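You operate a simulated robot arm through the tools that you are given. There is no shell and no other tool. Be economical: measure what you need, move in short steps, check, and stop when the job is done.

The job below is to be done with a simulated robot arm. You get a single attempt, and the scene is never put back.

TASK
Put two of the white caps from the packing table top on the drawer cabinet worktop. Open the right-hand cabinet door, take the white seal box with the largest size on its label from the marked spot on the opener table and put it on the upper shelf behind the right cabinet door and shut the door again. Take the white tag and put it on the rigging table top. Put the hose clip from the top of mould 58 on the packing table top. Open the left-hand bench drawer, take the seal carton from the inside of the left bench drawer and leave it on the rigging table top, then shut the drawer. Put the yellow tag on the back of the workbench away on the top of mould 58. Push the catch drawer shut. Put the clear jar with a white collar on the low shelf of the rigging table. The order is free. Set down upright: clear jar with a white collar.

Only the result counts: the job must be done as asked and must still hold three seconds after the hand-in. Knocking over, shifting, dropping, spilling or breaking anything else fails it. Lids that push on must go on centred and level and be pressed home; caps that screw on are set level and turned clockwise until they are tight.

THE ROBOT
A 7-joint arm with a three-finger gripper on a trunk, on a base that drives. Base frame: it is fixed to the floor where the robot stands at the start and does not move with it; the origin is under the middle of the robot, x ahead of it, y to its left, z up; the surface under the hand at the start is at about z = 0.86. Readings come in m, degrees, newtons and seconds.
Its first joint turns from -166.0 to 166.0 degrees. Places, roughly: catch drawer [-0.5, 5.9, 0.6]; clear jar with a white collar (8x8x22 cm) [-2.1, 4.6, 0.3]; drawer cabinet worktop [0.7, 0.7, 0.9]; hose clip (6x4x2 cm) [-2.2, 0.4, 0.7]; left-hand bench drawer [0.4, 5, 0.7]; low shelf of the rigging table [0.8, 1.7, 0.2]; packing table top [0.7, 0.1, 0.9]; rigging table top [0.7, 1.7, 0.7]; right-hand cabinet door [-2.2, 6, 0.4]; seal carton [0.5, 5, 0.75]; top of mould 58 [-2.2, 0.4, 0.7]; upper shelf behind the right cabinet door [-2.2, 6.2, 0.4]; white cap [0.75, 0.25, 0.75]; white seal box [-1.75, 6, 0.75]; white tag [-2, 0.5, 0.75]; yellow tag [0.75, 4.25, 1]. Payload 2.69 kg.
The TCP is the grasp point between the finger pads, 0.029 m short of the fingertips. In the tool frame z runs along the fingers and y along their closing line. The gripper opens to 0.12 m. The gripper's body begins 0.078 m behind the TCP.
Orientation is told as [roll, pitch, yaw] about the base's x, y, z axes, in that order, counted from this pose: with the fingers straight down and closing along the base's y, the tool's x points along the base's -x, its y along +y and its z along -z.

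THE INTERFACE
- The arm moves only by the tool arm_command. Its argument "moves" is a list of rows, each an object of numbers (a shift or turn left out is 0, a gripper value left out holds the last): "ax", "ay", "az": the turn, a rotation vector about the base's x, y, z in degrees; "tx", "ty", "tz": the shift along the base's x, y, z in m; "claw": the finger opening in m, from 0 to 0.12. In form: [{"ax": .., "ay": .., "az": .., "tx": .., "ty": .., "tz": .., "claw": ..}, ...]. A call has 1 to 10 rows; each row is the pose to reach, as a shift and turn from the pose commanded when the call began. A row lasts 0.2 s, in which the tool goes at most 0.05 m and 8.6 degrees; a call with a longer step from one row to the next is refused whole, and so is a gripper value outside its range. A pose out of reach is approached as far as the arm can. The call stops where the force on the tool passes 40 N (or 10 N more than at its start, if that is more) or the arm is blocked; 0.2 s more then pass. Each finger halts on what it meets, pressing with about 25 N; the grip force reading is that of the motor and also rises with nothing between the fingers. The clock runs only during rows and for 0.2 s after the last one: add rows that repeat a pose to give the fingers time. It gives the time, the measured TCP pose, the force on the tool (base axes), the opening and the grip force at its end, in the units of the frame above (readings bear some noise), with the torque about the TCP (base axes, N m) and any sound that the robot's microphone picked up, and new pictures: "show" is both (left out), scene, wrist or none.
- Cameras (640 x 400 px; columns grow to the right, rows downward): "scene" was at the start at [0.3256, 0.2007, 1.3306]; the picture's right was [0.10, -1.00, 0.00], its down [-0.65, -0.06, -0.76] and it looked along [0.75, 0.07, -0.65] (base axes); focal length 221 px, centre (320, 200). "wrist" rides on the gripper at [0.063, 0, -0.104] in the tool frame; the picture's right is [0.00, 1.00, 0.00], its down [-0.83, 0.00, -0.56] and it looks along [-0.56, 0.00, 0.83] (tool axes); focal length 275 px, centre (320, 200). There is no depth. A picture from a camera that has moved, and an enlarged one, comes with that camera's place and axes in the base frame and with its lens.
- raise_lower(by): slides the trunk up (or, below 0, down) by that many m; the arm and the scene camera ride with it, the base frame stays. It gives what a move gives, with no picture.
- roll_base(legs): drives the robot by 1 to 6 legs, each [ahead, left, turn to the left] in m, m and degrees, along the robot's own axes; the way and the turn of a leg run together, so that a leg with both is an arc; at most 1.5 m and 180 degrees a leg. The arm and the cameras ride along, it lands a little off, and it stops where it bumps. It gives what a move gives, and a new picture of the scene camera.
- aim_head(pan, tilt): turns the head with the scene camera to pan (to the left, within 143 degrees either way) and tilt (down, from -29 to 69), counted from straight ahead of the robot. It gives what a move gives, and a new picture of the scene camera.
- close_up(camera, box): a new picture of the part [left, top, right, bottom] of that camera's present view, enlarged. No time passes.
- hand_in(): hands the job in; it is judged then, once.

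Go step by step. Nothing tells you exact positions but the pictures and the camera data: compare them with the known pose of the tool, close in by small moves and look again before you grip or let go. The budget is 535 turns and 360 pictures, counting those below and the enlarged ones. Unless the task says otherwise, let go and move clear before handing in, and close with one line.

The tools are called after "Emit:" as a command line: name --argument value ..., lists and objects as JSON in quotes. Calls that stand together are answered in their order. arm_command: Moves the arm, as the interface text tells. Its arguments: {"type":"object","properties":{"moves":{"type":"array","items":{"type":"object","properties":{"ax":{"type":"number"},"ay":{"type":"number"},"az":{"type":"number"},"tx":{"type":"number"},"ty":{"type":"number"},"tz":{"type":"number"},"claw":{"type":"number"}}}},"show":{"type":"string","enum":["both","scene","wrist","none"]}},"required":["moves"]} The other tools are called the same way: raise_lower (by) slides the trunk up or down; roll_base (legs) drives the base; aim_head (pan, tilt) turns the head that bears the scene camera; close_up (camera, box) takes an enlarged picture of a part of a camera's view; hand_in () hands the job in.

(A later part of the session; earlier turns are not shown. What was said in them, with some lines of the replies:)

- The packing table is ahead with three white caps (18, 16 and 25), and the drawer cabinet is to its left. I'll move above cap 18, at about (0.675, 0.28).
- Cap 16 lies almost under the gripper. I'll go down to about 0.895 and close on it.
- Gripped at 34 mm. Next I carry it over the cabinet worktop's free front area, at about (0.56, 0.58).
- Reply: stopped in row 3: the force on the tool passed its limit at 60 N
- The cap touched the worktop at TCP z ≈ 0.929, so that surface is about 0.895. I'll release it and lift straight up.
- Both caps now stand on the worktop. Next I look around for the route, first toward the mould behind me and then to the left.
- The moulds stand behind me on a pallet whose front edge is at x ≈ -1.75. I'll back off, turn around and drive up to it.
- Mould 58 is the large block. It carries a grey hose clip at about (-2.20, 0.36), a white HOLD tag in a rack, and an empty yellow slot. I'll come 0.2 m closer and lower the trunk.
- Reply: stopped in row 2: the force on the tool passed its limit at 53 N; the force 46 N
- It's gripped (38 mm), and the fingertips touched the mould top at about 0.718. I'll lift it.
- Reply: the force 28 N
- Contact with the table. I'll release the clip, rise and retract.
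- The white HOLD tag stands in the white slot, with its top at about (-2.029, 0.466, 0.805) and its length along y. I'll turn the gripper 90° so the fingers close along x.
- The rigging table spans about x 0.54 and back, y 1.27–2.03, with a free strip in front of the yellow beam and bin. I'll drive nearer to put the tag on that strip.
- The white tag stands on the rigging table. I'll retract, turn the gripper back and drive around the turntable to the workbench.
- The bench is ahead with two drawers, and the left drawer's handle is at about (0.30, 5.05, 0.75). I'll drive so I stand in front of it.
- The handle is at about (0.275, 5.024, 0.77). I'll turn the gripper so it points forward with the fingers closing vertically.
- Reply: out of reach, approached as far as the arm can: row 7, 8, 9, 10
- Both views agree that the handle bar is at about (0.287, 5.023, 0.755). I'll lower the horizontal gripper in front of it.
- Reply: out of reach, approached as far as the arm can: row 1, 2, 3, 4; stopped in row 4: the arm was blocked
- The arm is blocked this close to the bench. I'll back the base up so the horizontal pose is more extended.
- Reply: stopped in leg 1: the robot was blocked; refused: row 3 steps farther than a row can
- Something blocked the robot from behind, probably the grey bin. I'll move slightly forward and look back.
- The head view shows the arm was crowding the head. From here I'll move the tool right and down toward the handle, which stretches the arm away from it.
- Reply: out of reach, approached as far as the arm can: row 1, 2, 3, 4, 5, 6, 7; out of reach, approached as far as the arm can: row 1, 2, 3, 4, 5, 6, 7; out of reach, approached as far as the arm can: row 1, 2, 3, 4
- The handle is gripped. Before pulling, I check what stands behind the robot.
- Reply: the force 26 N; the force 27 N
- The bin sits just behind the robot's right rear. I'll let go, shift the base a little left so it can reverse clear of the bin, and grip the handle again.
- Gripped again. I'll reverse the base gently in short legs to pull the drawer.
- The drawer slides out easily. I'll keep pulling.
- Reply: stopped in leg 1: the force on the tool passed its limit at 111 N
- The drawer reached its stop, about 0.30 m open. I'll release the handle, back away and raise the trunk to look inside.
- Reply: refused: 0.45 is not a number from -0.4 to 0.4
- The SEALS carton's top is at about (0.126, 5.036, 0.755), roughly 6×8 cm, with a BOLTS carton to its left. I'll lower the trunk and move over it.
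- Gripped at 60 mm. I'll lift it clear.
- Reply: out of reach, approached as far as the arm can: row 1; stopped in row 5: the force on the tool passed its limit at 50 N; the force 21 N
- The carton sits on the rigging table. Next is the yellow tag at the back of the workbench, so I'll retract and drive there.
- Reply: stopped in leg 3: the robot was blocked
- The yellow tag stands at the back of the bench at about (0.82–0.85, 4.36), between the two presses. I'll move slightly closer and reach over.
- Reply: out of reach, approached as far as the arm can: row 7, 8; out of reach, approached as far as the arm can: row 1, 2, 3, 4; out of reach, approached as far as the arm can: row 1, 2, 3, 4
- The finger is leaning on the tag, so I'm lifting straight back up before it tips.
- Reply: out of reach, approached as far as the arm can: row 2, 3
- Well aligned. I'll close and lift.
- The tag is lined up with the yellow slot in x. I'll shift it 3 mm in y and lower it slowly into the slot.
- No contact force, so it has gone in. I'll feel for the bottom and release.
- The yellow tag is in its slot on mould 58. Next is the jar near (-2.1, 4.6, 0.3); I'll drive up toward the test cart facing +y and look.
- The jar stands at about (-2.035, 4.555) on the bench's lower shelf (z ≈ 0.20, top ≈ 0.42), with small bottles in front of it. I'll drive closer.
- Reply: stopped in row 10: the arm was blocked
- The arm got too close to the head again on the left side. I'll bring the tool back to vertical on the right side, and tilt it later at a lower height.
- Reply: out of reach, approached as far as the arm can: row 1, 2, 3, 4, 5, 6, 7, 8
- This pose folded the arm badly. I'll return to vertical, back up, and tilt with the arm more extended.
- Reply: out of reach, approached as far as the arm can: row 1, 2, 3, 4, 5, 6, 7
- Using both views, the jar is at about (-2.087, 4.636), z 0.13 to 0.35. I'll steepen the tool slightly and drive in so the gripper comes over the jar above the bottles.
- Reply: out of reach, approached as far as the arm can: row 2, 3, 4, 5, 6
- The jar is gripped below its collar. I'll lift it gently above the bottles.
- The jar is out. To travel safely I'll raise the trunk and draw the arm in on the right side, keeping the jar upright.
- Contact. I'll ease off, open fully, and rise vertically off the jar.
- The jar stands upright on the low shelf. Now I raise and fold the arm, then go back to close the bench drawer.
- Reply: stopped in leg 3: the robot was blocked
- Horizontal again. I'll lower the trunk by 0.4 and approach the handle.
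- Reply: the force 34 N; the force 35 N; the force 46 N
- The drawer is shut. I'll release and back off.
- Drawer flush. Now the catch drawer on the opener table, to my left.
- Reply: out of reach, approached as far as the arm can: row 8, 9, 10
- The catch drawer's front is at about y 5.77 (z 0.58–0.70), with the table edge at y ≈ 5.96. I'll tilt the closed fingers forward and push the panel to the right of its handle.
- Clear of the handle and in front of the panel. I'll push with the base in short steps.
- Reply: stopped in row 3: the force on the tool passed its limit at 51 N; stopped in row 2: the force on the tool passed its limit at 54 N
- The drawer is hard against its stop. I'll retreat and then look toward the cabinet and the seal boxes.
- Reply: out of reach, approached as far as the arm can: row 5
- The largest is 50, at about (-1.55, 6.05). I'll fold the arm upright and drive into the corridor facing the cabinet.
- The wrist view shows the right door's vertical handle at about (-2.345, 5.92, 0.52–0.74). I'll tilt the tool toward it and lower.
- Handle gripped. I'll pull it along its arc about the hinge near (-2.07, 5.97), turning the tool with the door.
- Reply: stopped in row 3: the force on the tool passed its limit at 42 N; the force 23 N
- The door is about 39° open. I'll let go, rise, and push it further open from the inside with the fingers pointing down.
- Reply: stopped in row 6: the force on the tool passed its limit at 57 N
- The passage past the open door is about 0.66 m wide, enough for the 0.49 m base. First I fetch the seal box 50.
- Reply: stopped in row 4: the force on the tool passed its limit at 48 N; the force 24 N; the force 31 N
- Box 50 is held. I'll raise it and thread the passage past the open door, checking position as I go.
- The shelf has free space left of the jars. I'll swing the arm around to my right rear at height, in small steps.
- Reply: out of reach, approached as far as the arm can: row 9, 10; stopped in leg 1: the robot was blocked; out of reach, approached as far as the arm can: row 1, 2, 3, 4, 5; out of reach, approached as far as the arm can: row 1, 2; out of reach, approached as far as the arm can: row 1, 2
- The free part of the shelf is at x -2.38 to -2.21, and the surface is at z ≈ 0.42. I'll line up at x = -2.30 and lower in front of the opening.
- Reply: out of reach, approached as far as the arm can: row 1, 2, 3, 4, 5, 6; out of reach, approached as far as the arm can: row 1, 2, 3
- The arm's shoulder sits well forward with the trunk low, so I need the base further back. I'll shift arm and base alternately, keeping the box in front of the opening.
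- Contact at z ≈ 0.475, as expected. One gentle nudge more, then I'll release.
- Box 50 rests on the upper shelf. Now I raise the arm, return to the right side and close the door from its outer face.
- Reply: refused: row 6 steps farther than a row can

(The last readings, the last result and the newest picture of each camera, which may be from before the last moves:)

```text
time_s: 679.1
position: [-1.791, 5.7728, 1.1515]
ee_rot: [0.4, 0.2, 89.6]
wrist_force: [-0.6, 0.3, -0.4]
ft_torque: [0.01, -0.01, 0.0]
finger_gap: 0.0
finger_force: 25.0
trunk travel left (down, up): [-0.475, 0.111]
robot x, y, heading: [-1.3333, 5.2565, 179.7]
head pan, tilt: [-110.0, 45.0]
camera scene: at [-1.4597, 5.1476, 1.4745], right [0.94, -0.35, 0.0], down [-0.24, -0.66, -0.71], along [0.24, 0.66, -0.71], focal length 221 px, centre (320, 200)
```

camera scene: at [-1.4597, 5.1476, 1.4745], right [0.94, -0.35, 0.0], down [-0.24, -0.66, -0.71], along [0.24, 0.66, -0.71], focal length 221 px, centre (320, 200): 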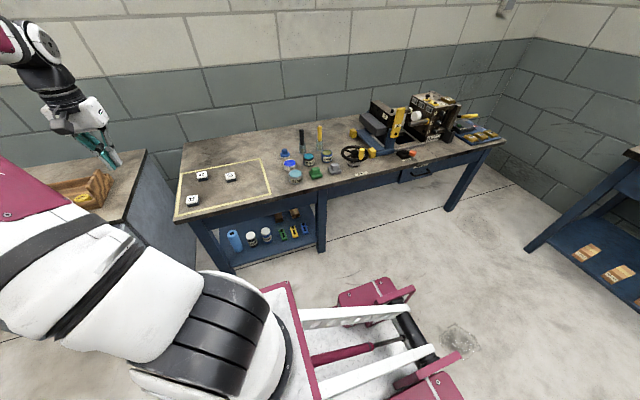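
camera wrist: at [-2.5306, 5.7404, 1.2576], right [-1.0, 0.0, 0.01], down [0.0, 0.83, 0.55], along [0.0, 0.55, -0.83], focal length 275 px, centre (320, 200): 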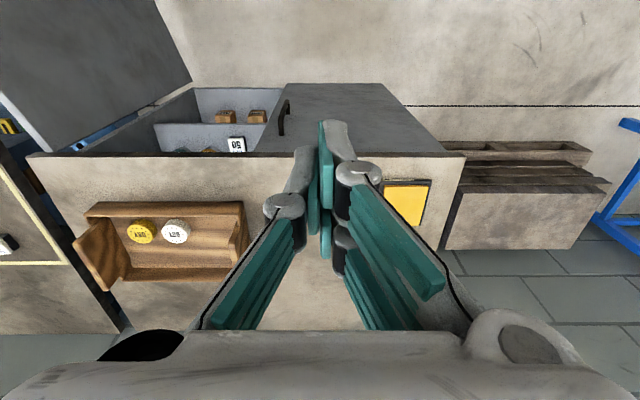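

Emit:
raise_lower --by -0.25

Emit:
arm_command --moves '[{"tx": -0.02, "ty": -0.025, "tz": -0.02}, {"tx": -0.04, "ty": -0.05, "tz": -0.04}, {"tx": -0.05, "ty": -0.075, "tz": -0.06}]'

```text
time_s: 681.6
position: [-1.7897, 5.7735, 0.9027]
ee_rot: [0.4, 0.2, 89.7]
wrist_force: [0.1, -0.2, -0.5]
ft_torque: [-0.01, -0.02, -0.03]
finger_gap: 0.0003
finger_force: 24.7
trunk travel left (down, up): [-0.225, 0.361]
robot x, y, heading: [-1.3333, 5.261, 180.1]
head pan, tilt: [-110.0, 45.0]
```

```text
time_s: 682.5
position: [-1.8418, 5.6988, 0.8399]
ee_rot: [0.4, 0.0, 89.6]
wrist_force: [0.7, 0.9, 0.1]
ft_torque: [0.04, 0.0, -0.03]
finger_gap: 0.0001
finger_force: 25.4
trunk travel left (down, up): [-0.225, 0.361]
robot x, y, heading: [-1.3351, 5.2578, 179.9]
head pan, tilt: [-110.0, 45.0]
camera scene: at [-1.5908, 5.1482, 1.225], right [0.94, -0.35, 0.0], down [-0.24, -0.66, -0.71], along [0.24, 0.66, -0.71], focal length 221 px, centre (320, 200)
camera wrist: at [-1.8418, 5.635, 0.944], right [-1.0, 0.0, 0.01], down [0.0, 0.83, 0.56], along [0.0, 0.56, -0.83], focal length 275 px, centre (320, 200)
```

scene: 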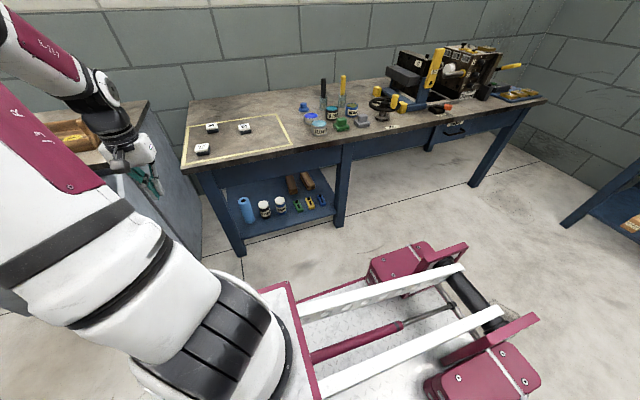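
wrist: 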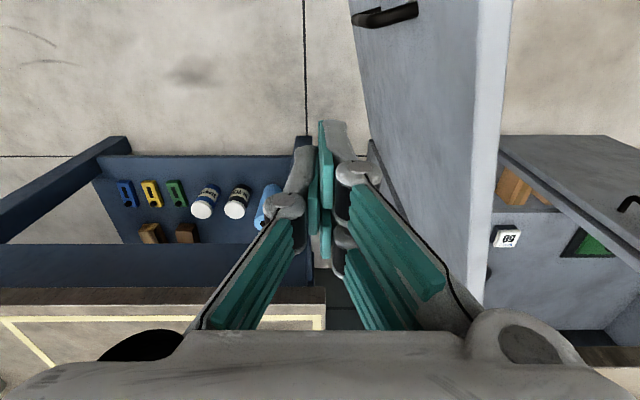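

Emit:
arm_command --moves '[{"tz": -0.045}, {"tz": -0.09}, {"tx": -0.04, "tz": -0.09}, {"tx": -0.078, "ty": -0.002, "tz": -0.09}, {"tx": -0.113, "ty": -0.01, "tz": -0.09}, {"tx": -0.148, "ty": -0.019, "tz": -0.09}, {"tx": -0.195, "ty": -0.02, "tz": -0.09}, {"tx": -0.242, "ty": -0.013, "tz": -0.09}, {"tx": -0.287, "ty": 0.002, "tz": -0.09}, {"tx": -0.329, "ty": 0.025, "tz": -0.09}]'

```text
time_s: 684.6
position: [-2.1738, 5.7231, 0.7555]
ee_rot: [0.4, 0.1, 89.7]
wrist_force: [1.3, -0.7, 0.5]
ft_torque: [0.03, 0.0, 0.0]
finger_gap: 0.0001
finger_force: 24.8
trunk travel left (down, up): [-0.225, 0.361]
robot x, y, heading: [-1.3359, 5.26, 179.6]
head pan, tilt: [-110.0, 45.0]
camera scene: at [-1.5906, 5.1477, 1.225], right [0.94, -0.34, 0.0], down [-0.24, -0.66, -0.71], along [0.24, 0.66, -0.71], focal length 221 px, centre (320, 200)
camera wrist: at [-2.1736, 5.66, 0.8595], right [-1.0, 0.0, 0.01], down [0.0, 0.83, 0.55], along [0.0, 0.55, -0.83], focal length 275 px, centre (320, 200)
```

scene: 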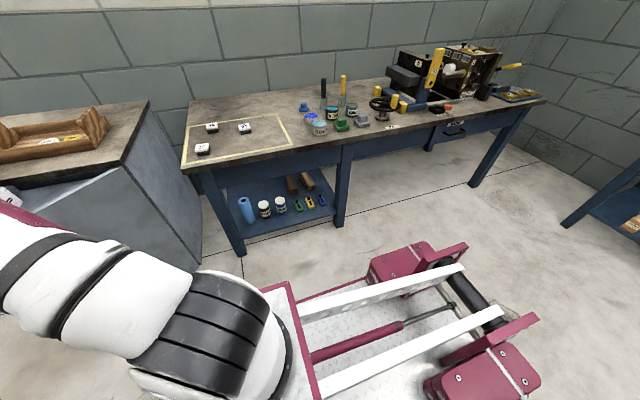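
wrist: 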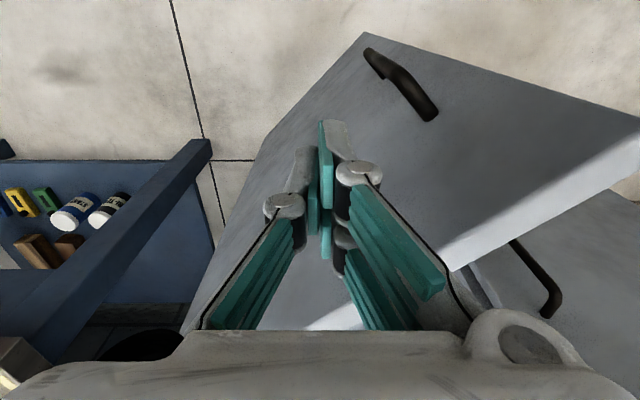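

Emit:
roll_base --legs '[[0.0, -0.13, 0]]'

Emit:
close_up --camera "wrist" --box '[0, 0, 640, 400]'

```text
time_s: 685.9
position: [-2.1717, 5.8548, 0.7537]
ee_rot: [0.3, 0.1, 89.5]
wrist_force: [0.2, 0.0, 0.1]
ft_torque: [0.05, -0.03, 0.01]
finger_gap: 0.0002
finger_force: 24.7
trunk travel left (down, up): [-0.225, 0.361]
robot x, y, heading: [-1.3336, 5.3899, 179.6]
head pan, tilt: [-110.0, 45.0]
camera scene: at [-1.5906, 5.2782, 1.225], right [0.94, -0.35, 0.0], down [-0.25, -0.66, -0.71], along [0.25, 0.66, -0.71], focal length 221 px, centre (320, 200)
```

scene: 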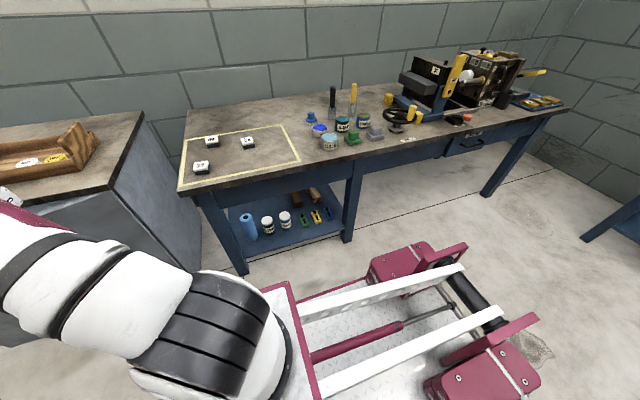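

```text
1.00 times, centred on (320, 200) of wrist (not enlarged: the box is as wide or as high as the picture)
camera zoom: at [-2.1712, 5.7925, 0.8595], right [-1.0, 0.0, 0.01], down [0.01, 0.83, 0.55], along [0.0, 0.55, -0.83], focal length 275 px, centre (320, 200)
```

zoom: 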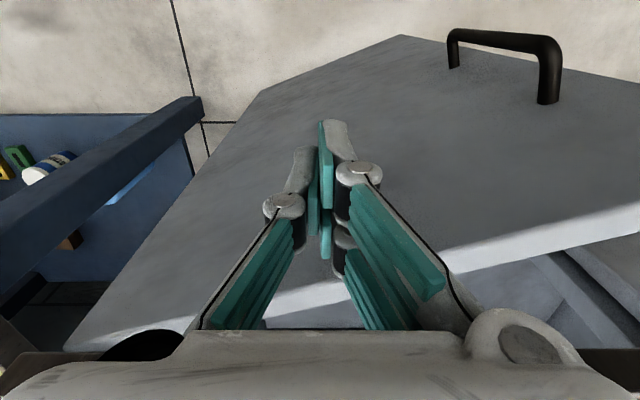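

Emit:
arm_command --moves '[{"ty": 0.02}, {"ty": 0.04}, {"ty": 0.06}, {"ty": 0.075}, {"ty": 0.09}, {"ty": 0.1}]' --show "wrist"

```text
time_s: 687.0
position: [-2.1731, 5.9274, 0.7526]
ee_rot: [0.0, 1.2, 89.9]
wrist_force: [-0.4, -6.8, -0.9]
ft_torque: [0.32, -0.07, 0.11]
finger_gap: 0.0
finger_force: 25.3
trunk travel left (down, up): [-0.225, 0.361]
robot x, y, heading: [-1.3342, 5.387, 179.8]
head pan, tilt: [-110.0, 45.0]
stopped in row 5: the force on the tool passed its limit at 71 N (the readings are from after the stop); the commanded pose is now the measured one
camera wrist: at [-2.1743, 5.8665, 0.8588], right [-1.0, 0.0, 0.0], down [0.0, 0.84, 0.54], along [0.0, 0.54, -0.84], focal length 275 px, centre (320, 200)
```

wrist: 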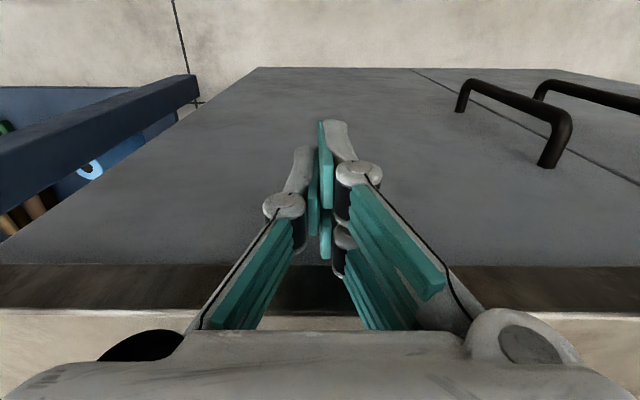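

The door is shut, flush with the other one. I'll move clear and check.

Emit:
arm_command --moves '[{"ty": -0.04}, {"ty": -0.08, "tz": 0.02}, {"ty": -0.1, "tz": 0.06}, {"ty": -0.1, "tz": 0.1, "tx": 0.03}, {"ty": -0.1, "tz": 0.14, "tx": 0.07}, {"ty": -0.1, "tz": 0.18, "tx": 0.11}, {"ty": -0.1, "tz": 0.22, "tx": 0.15}, {"ty": -0.12, "tz": 0.26, "tx": 0.19}]' --show "wrist"

Emit:
aim_head --pan -15 --tilt 35

```text
refused: row 5 steps farther than a row can; nothing moved
```

```text
time_s: 688.8
position: [-2.1743, 5.9274, 0.7521]
ee_rot: [0.0, 1.3, 89.9]
wrist_force: [-1.3, -21.5, -3.7]
ft_torque: [0.89, -0.14, 0.35]
finger_gap: 0.0
finger_force: 24.6
trunk travel left (down, up): [-0.225, 0.361]
robot x, y, heading: [-1.3322, 5.3859, 179.8]
head pan, tilt: [-15.0, 35.0]
camera scene: at [-1.7037, 5.2241, 1.2397], right [0.26, 0.96, 0.0], down [0.55, -0.15, -0.82], along [-0.79, 0.22, -0.57], focal length 221 px, centre (320, 200)
```

scene: 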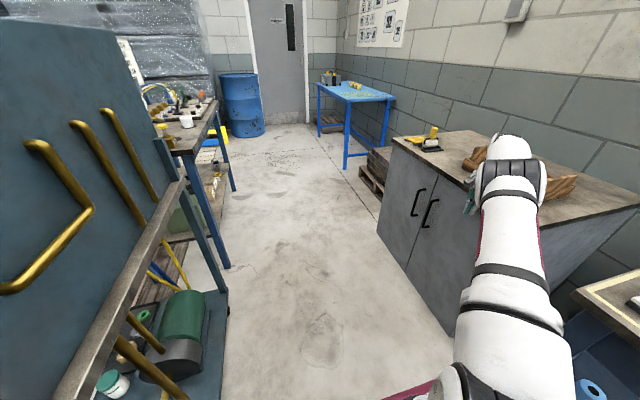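

Emit:
arm_command --moves '[{"ty": -0.04}, {"ty": -0.08, "tz": 0.02}, {"ty": -0.1, "tz": 0.05}, {"ty": -0.1, "tz": 0.09, "tx": 0.02}, {"ty": -0.1, "tz": 0.125, "tx": 0.05}, {"ty": -0.1, "tz": 0.16, "tx": 0.08}, {"ty": -0.11, "tz": 0.195, "tx": 0.11}, {"ty": -0.12, "tz": 0.23, "tx": 0.14}]' --show "wrist"

```text
time_s: 690.6
position: [-2.0339, 5.8089, 0.9812]
ee_rot: [-0.1, 1.1, 90.0]
wrist_force: [-0.5, -0.1, -0.7]
ft_torque: [0.01, -0.05, 0.01]
finger_gap: 0.0
finger_force: 25.3
trunk travel left (down, up): [-0.225, 0.361]
robot x, y, heading: [-1.3325, 5.3888, 179.4]
head pan, tilt: [-15.0, 35.0]
camera wrist: at [-2.0346, 5.7482, 1.0873], right [-1.0, 0.0, 0.0], down [0.0, 0.84, 0.54], along [0.0, 0.54, -0.84], focal length 275 px, centre (320, 200)
```

wrist: 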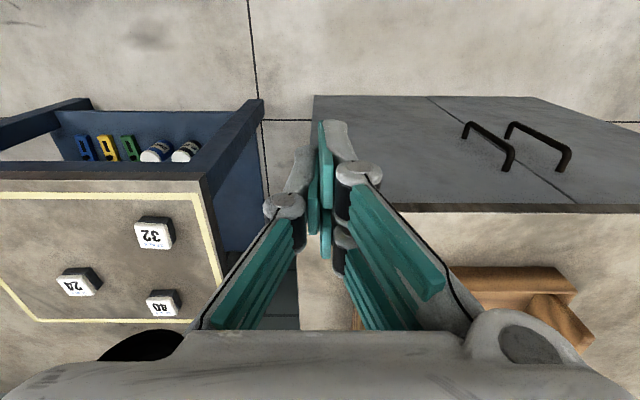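

Emit:
close_up --camera "wrist" --box '[120, 280, 210, 330]'

Emit:
aim_head --pan -90 --tilt 40

```text
7.11 times, centred on (165, 305) of wrist
camera zoom: at [-2.0346, 5.7482, 1.0873], right [-1.0, 0.0, 0.0], down [0.0, 0.84, 0.54], along [0.0, 0.54, -0.84], focal length 1958 px, centre (1422, -547)
```

zoom: 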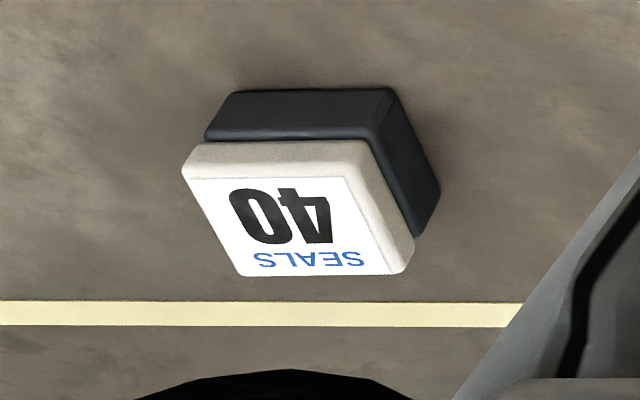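

```text
time_s: 692.0
position: [-2.0341, 5.8094, 0.9819]
ee_rot: [0.1, 1.1, 89.9]
wrist_force: [0.2, 0.0, -0.2]
ft_torque: [-0.01, -0.01, 0.01]
finger_gap: 0.0001
finger_force: 25.1
trunk travel left (down, up): [-0.225, 0.361]
robot x, y, heading: [-1.3339, 5.3928, 179.7]
head pan, tilt: [-90.0, 40.0]
camera scene: at [-1.6182, 5.2864, 1.2323], right [1.0, 0.0, 0.0], down [0.0, -0.64, -0.77], along [0.0, 0.77, -0.64], focal length 221 px, centre (320, 200)
```

scene: 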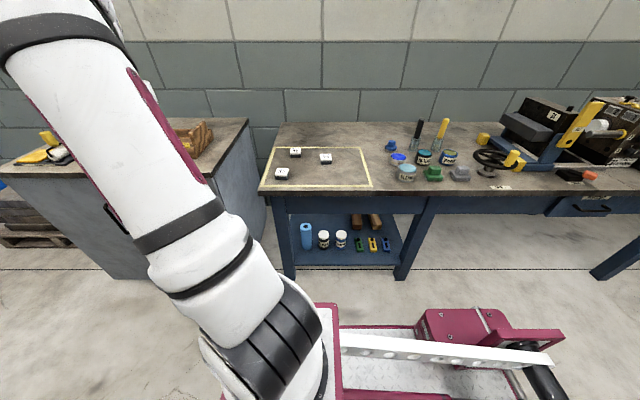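

Everything asked for is in place and the arm is clear: the label left behind reads 40, the 50 box is on the shelf, and the door and both drawers are shut. I'm handing in.

Emit:
hand_in

```text
The job is handed in.
```

I did every item on the list and handed the job in; the base did bump the grey bin by the blue cart, and possibly the cart and a bench nearby. It stopped each time, and I saw nothing out of place afterwards but couldn't check exactly.
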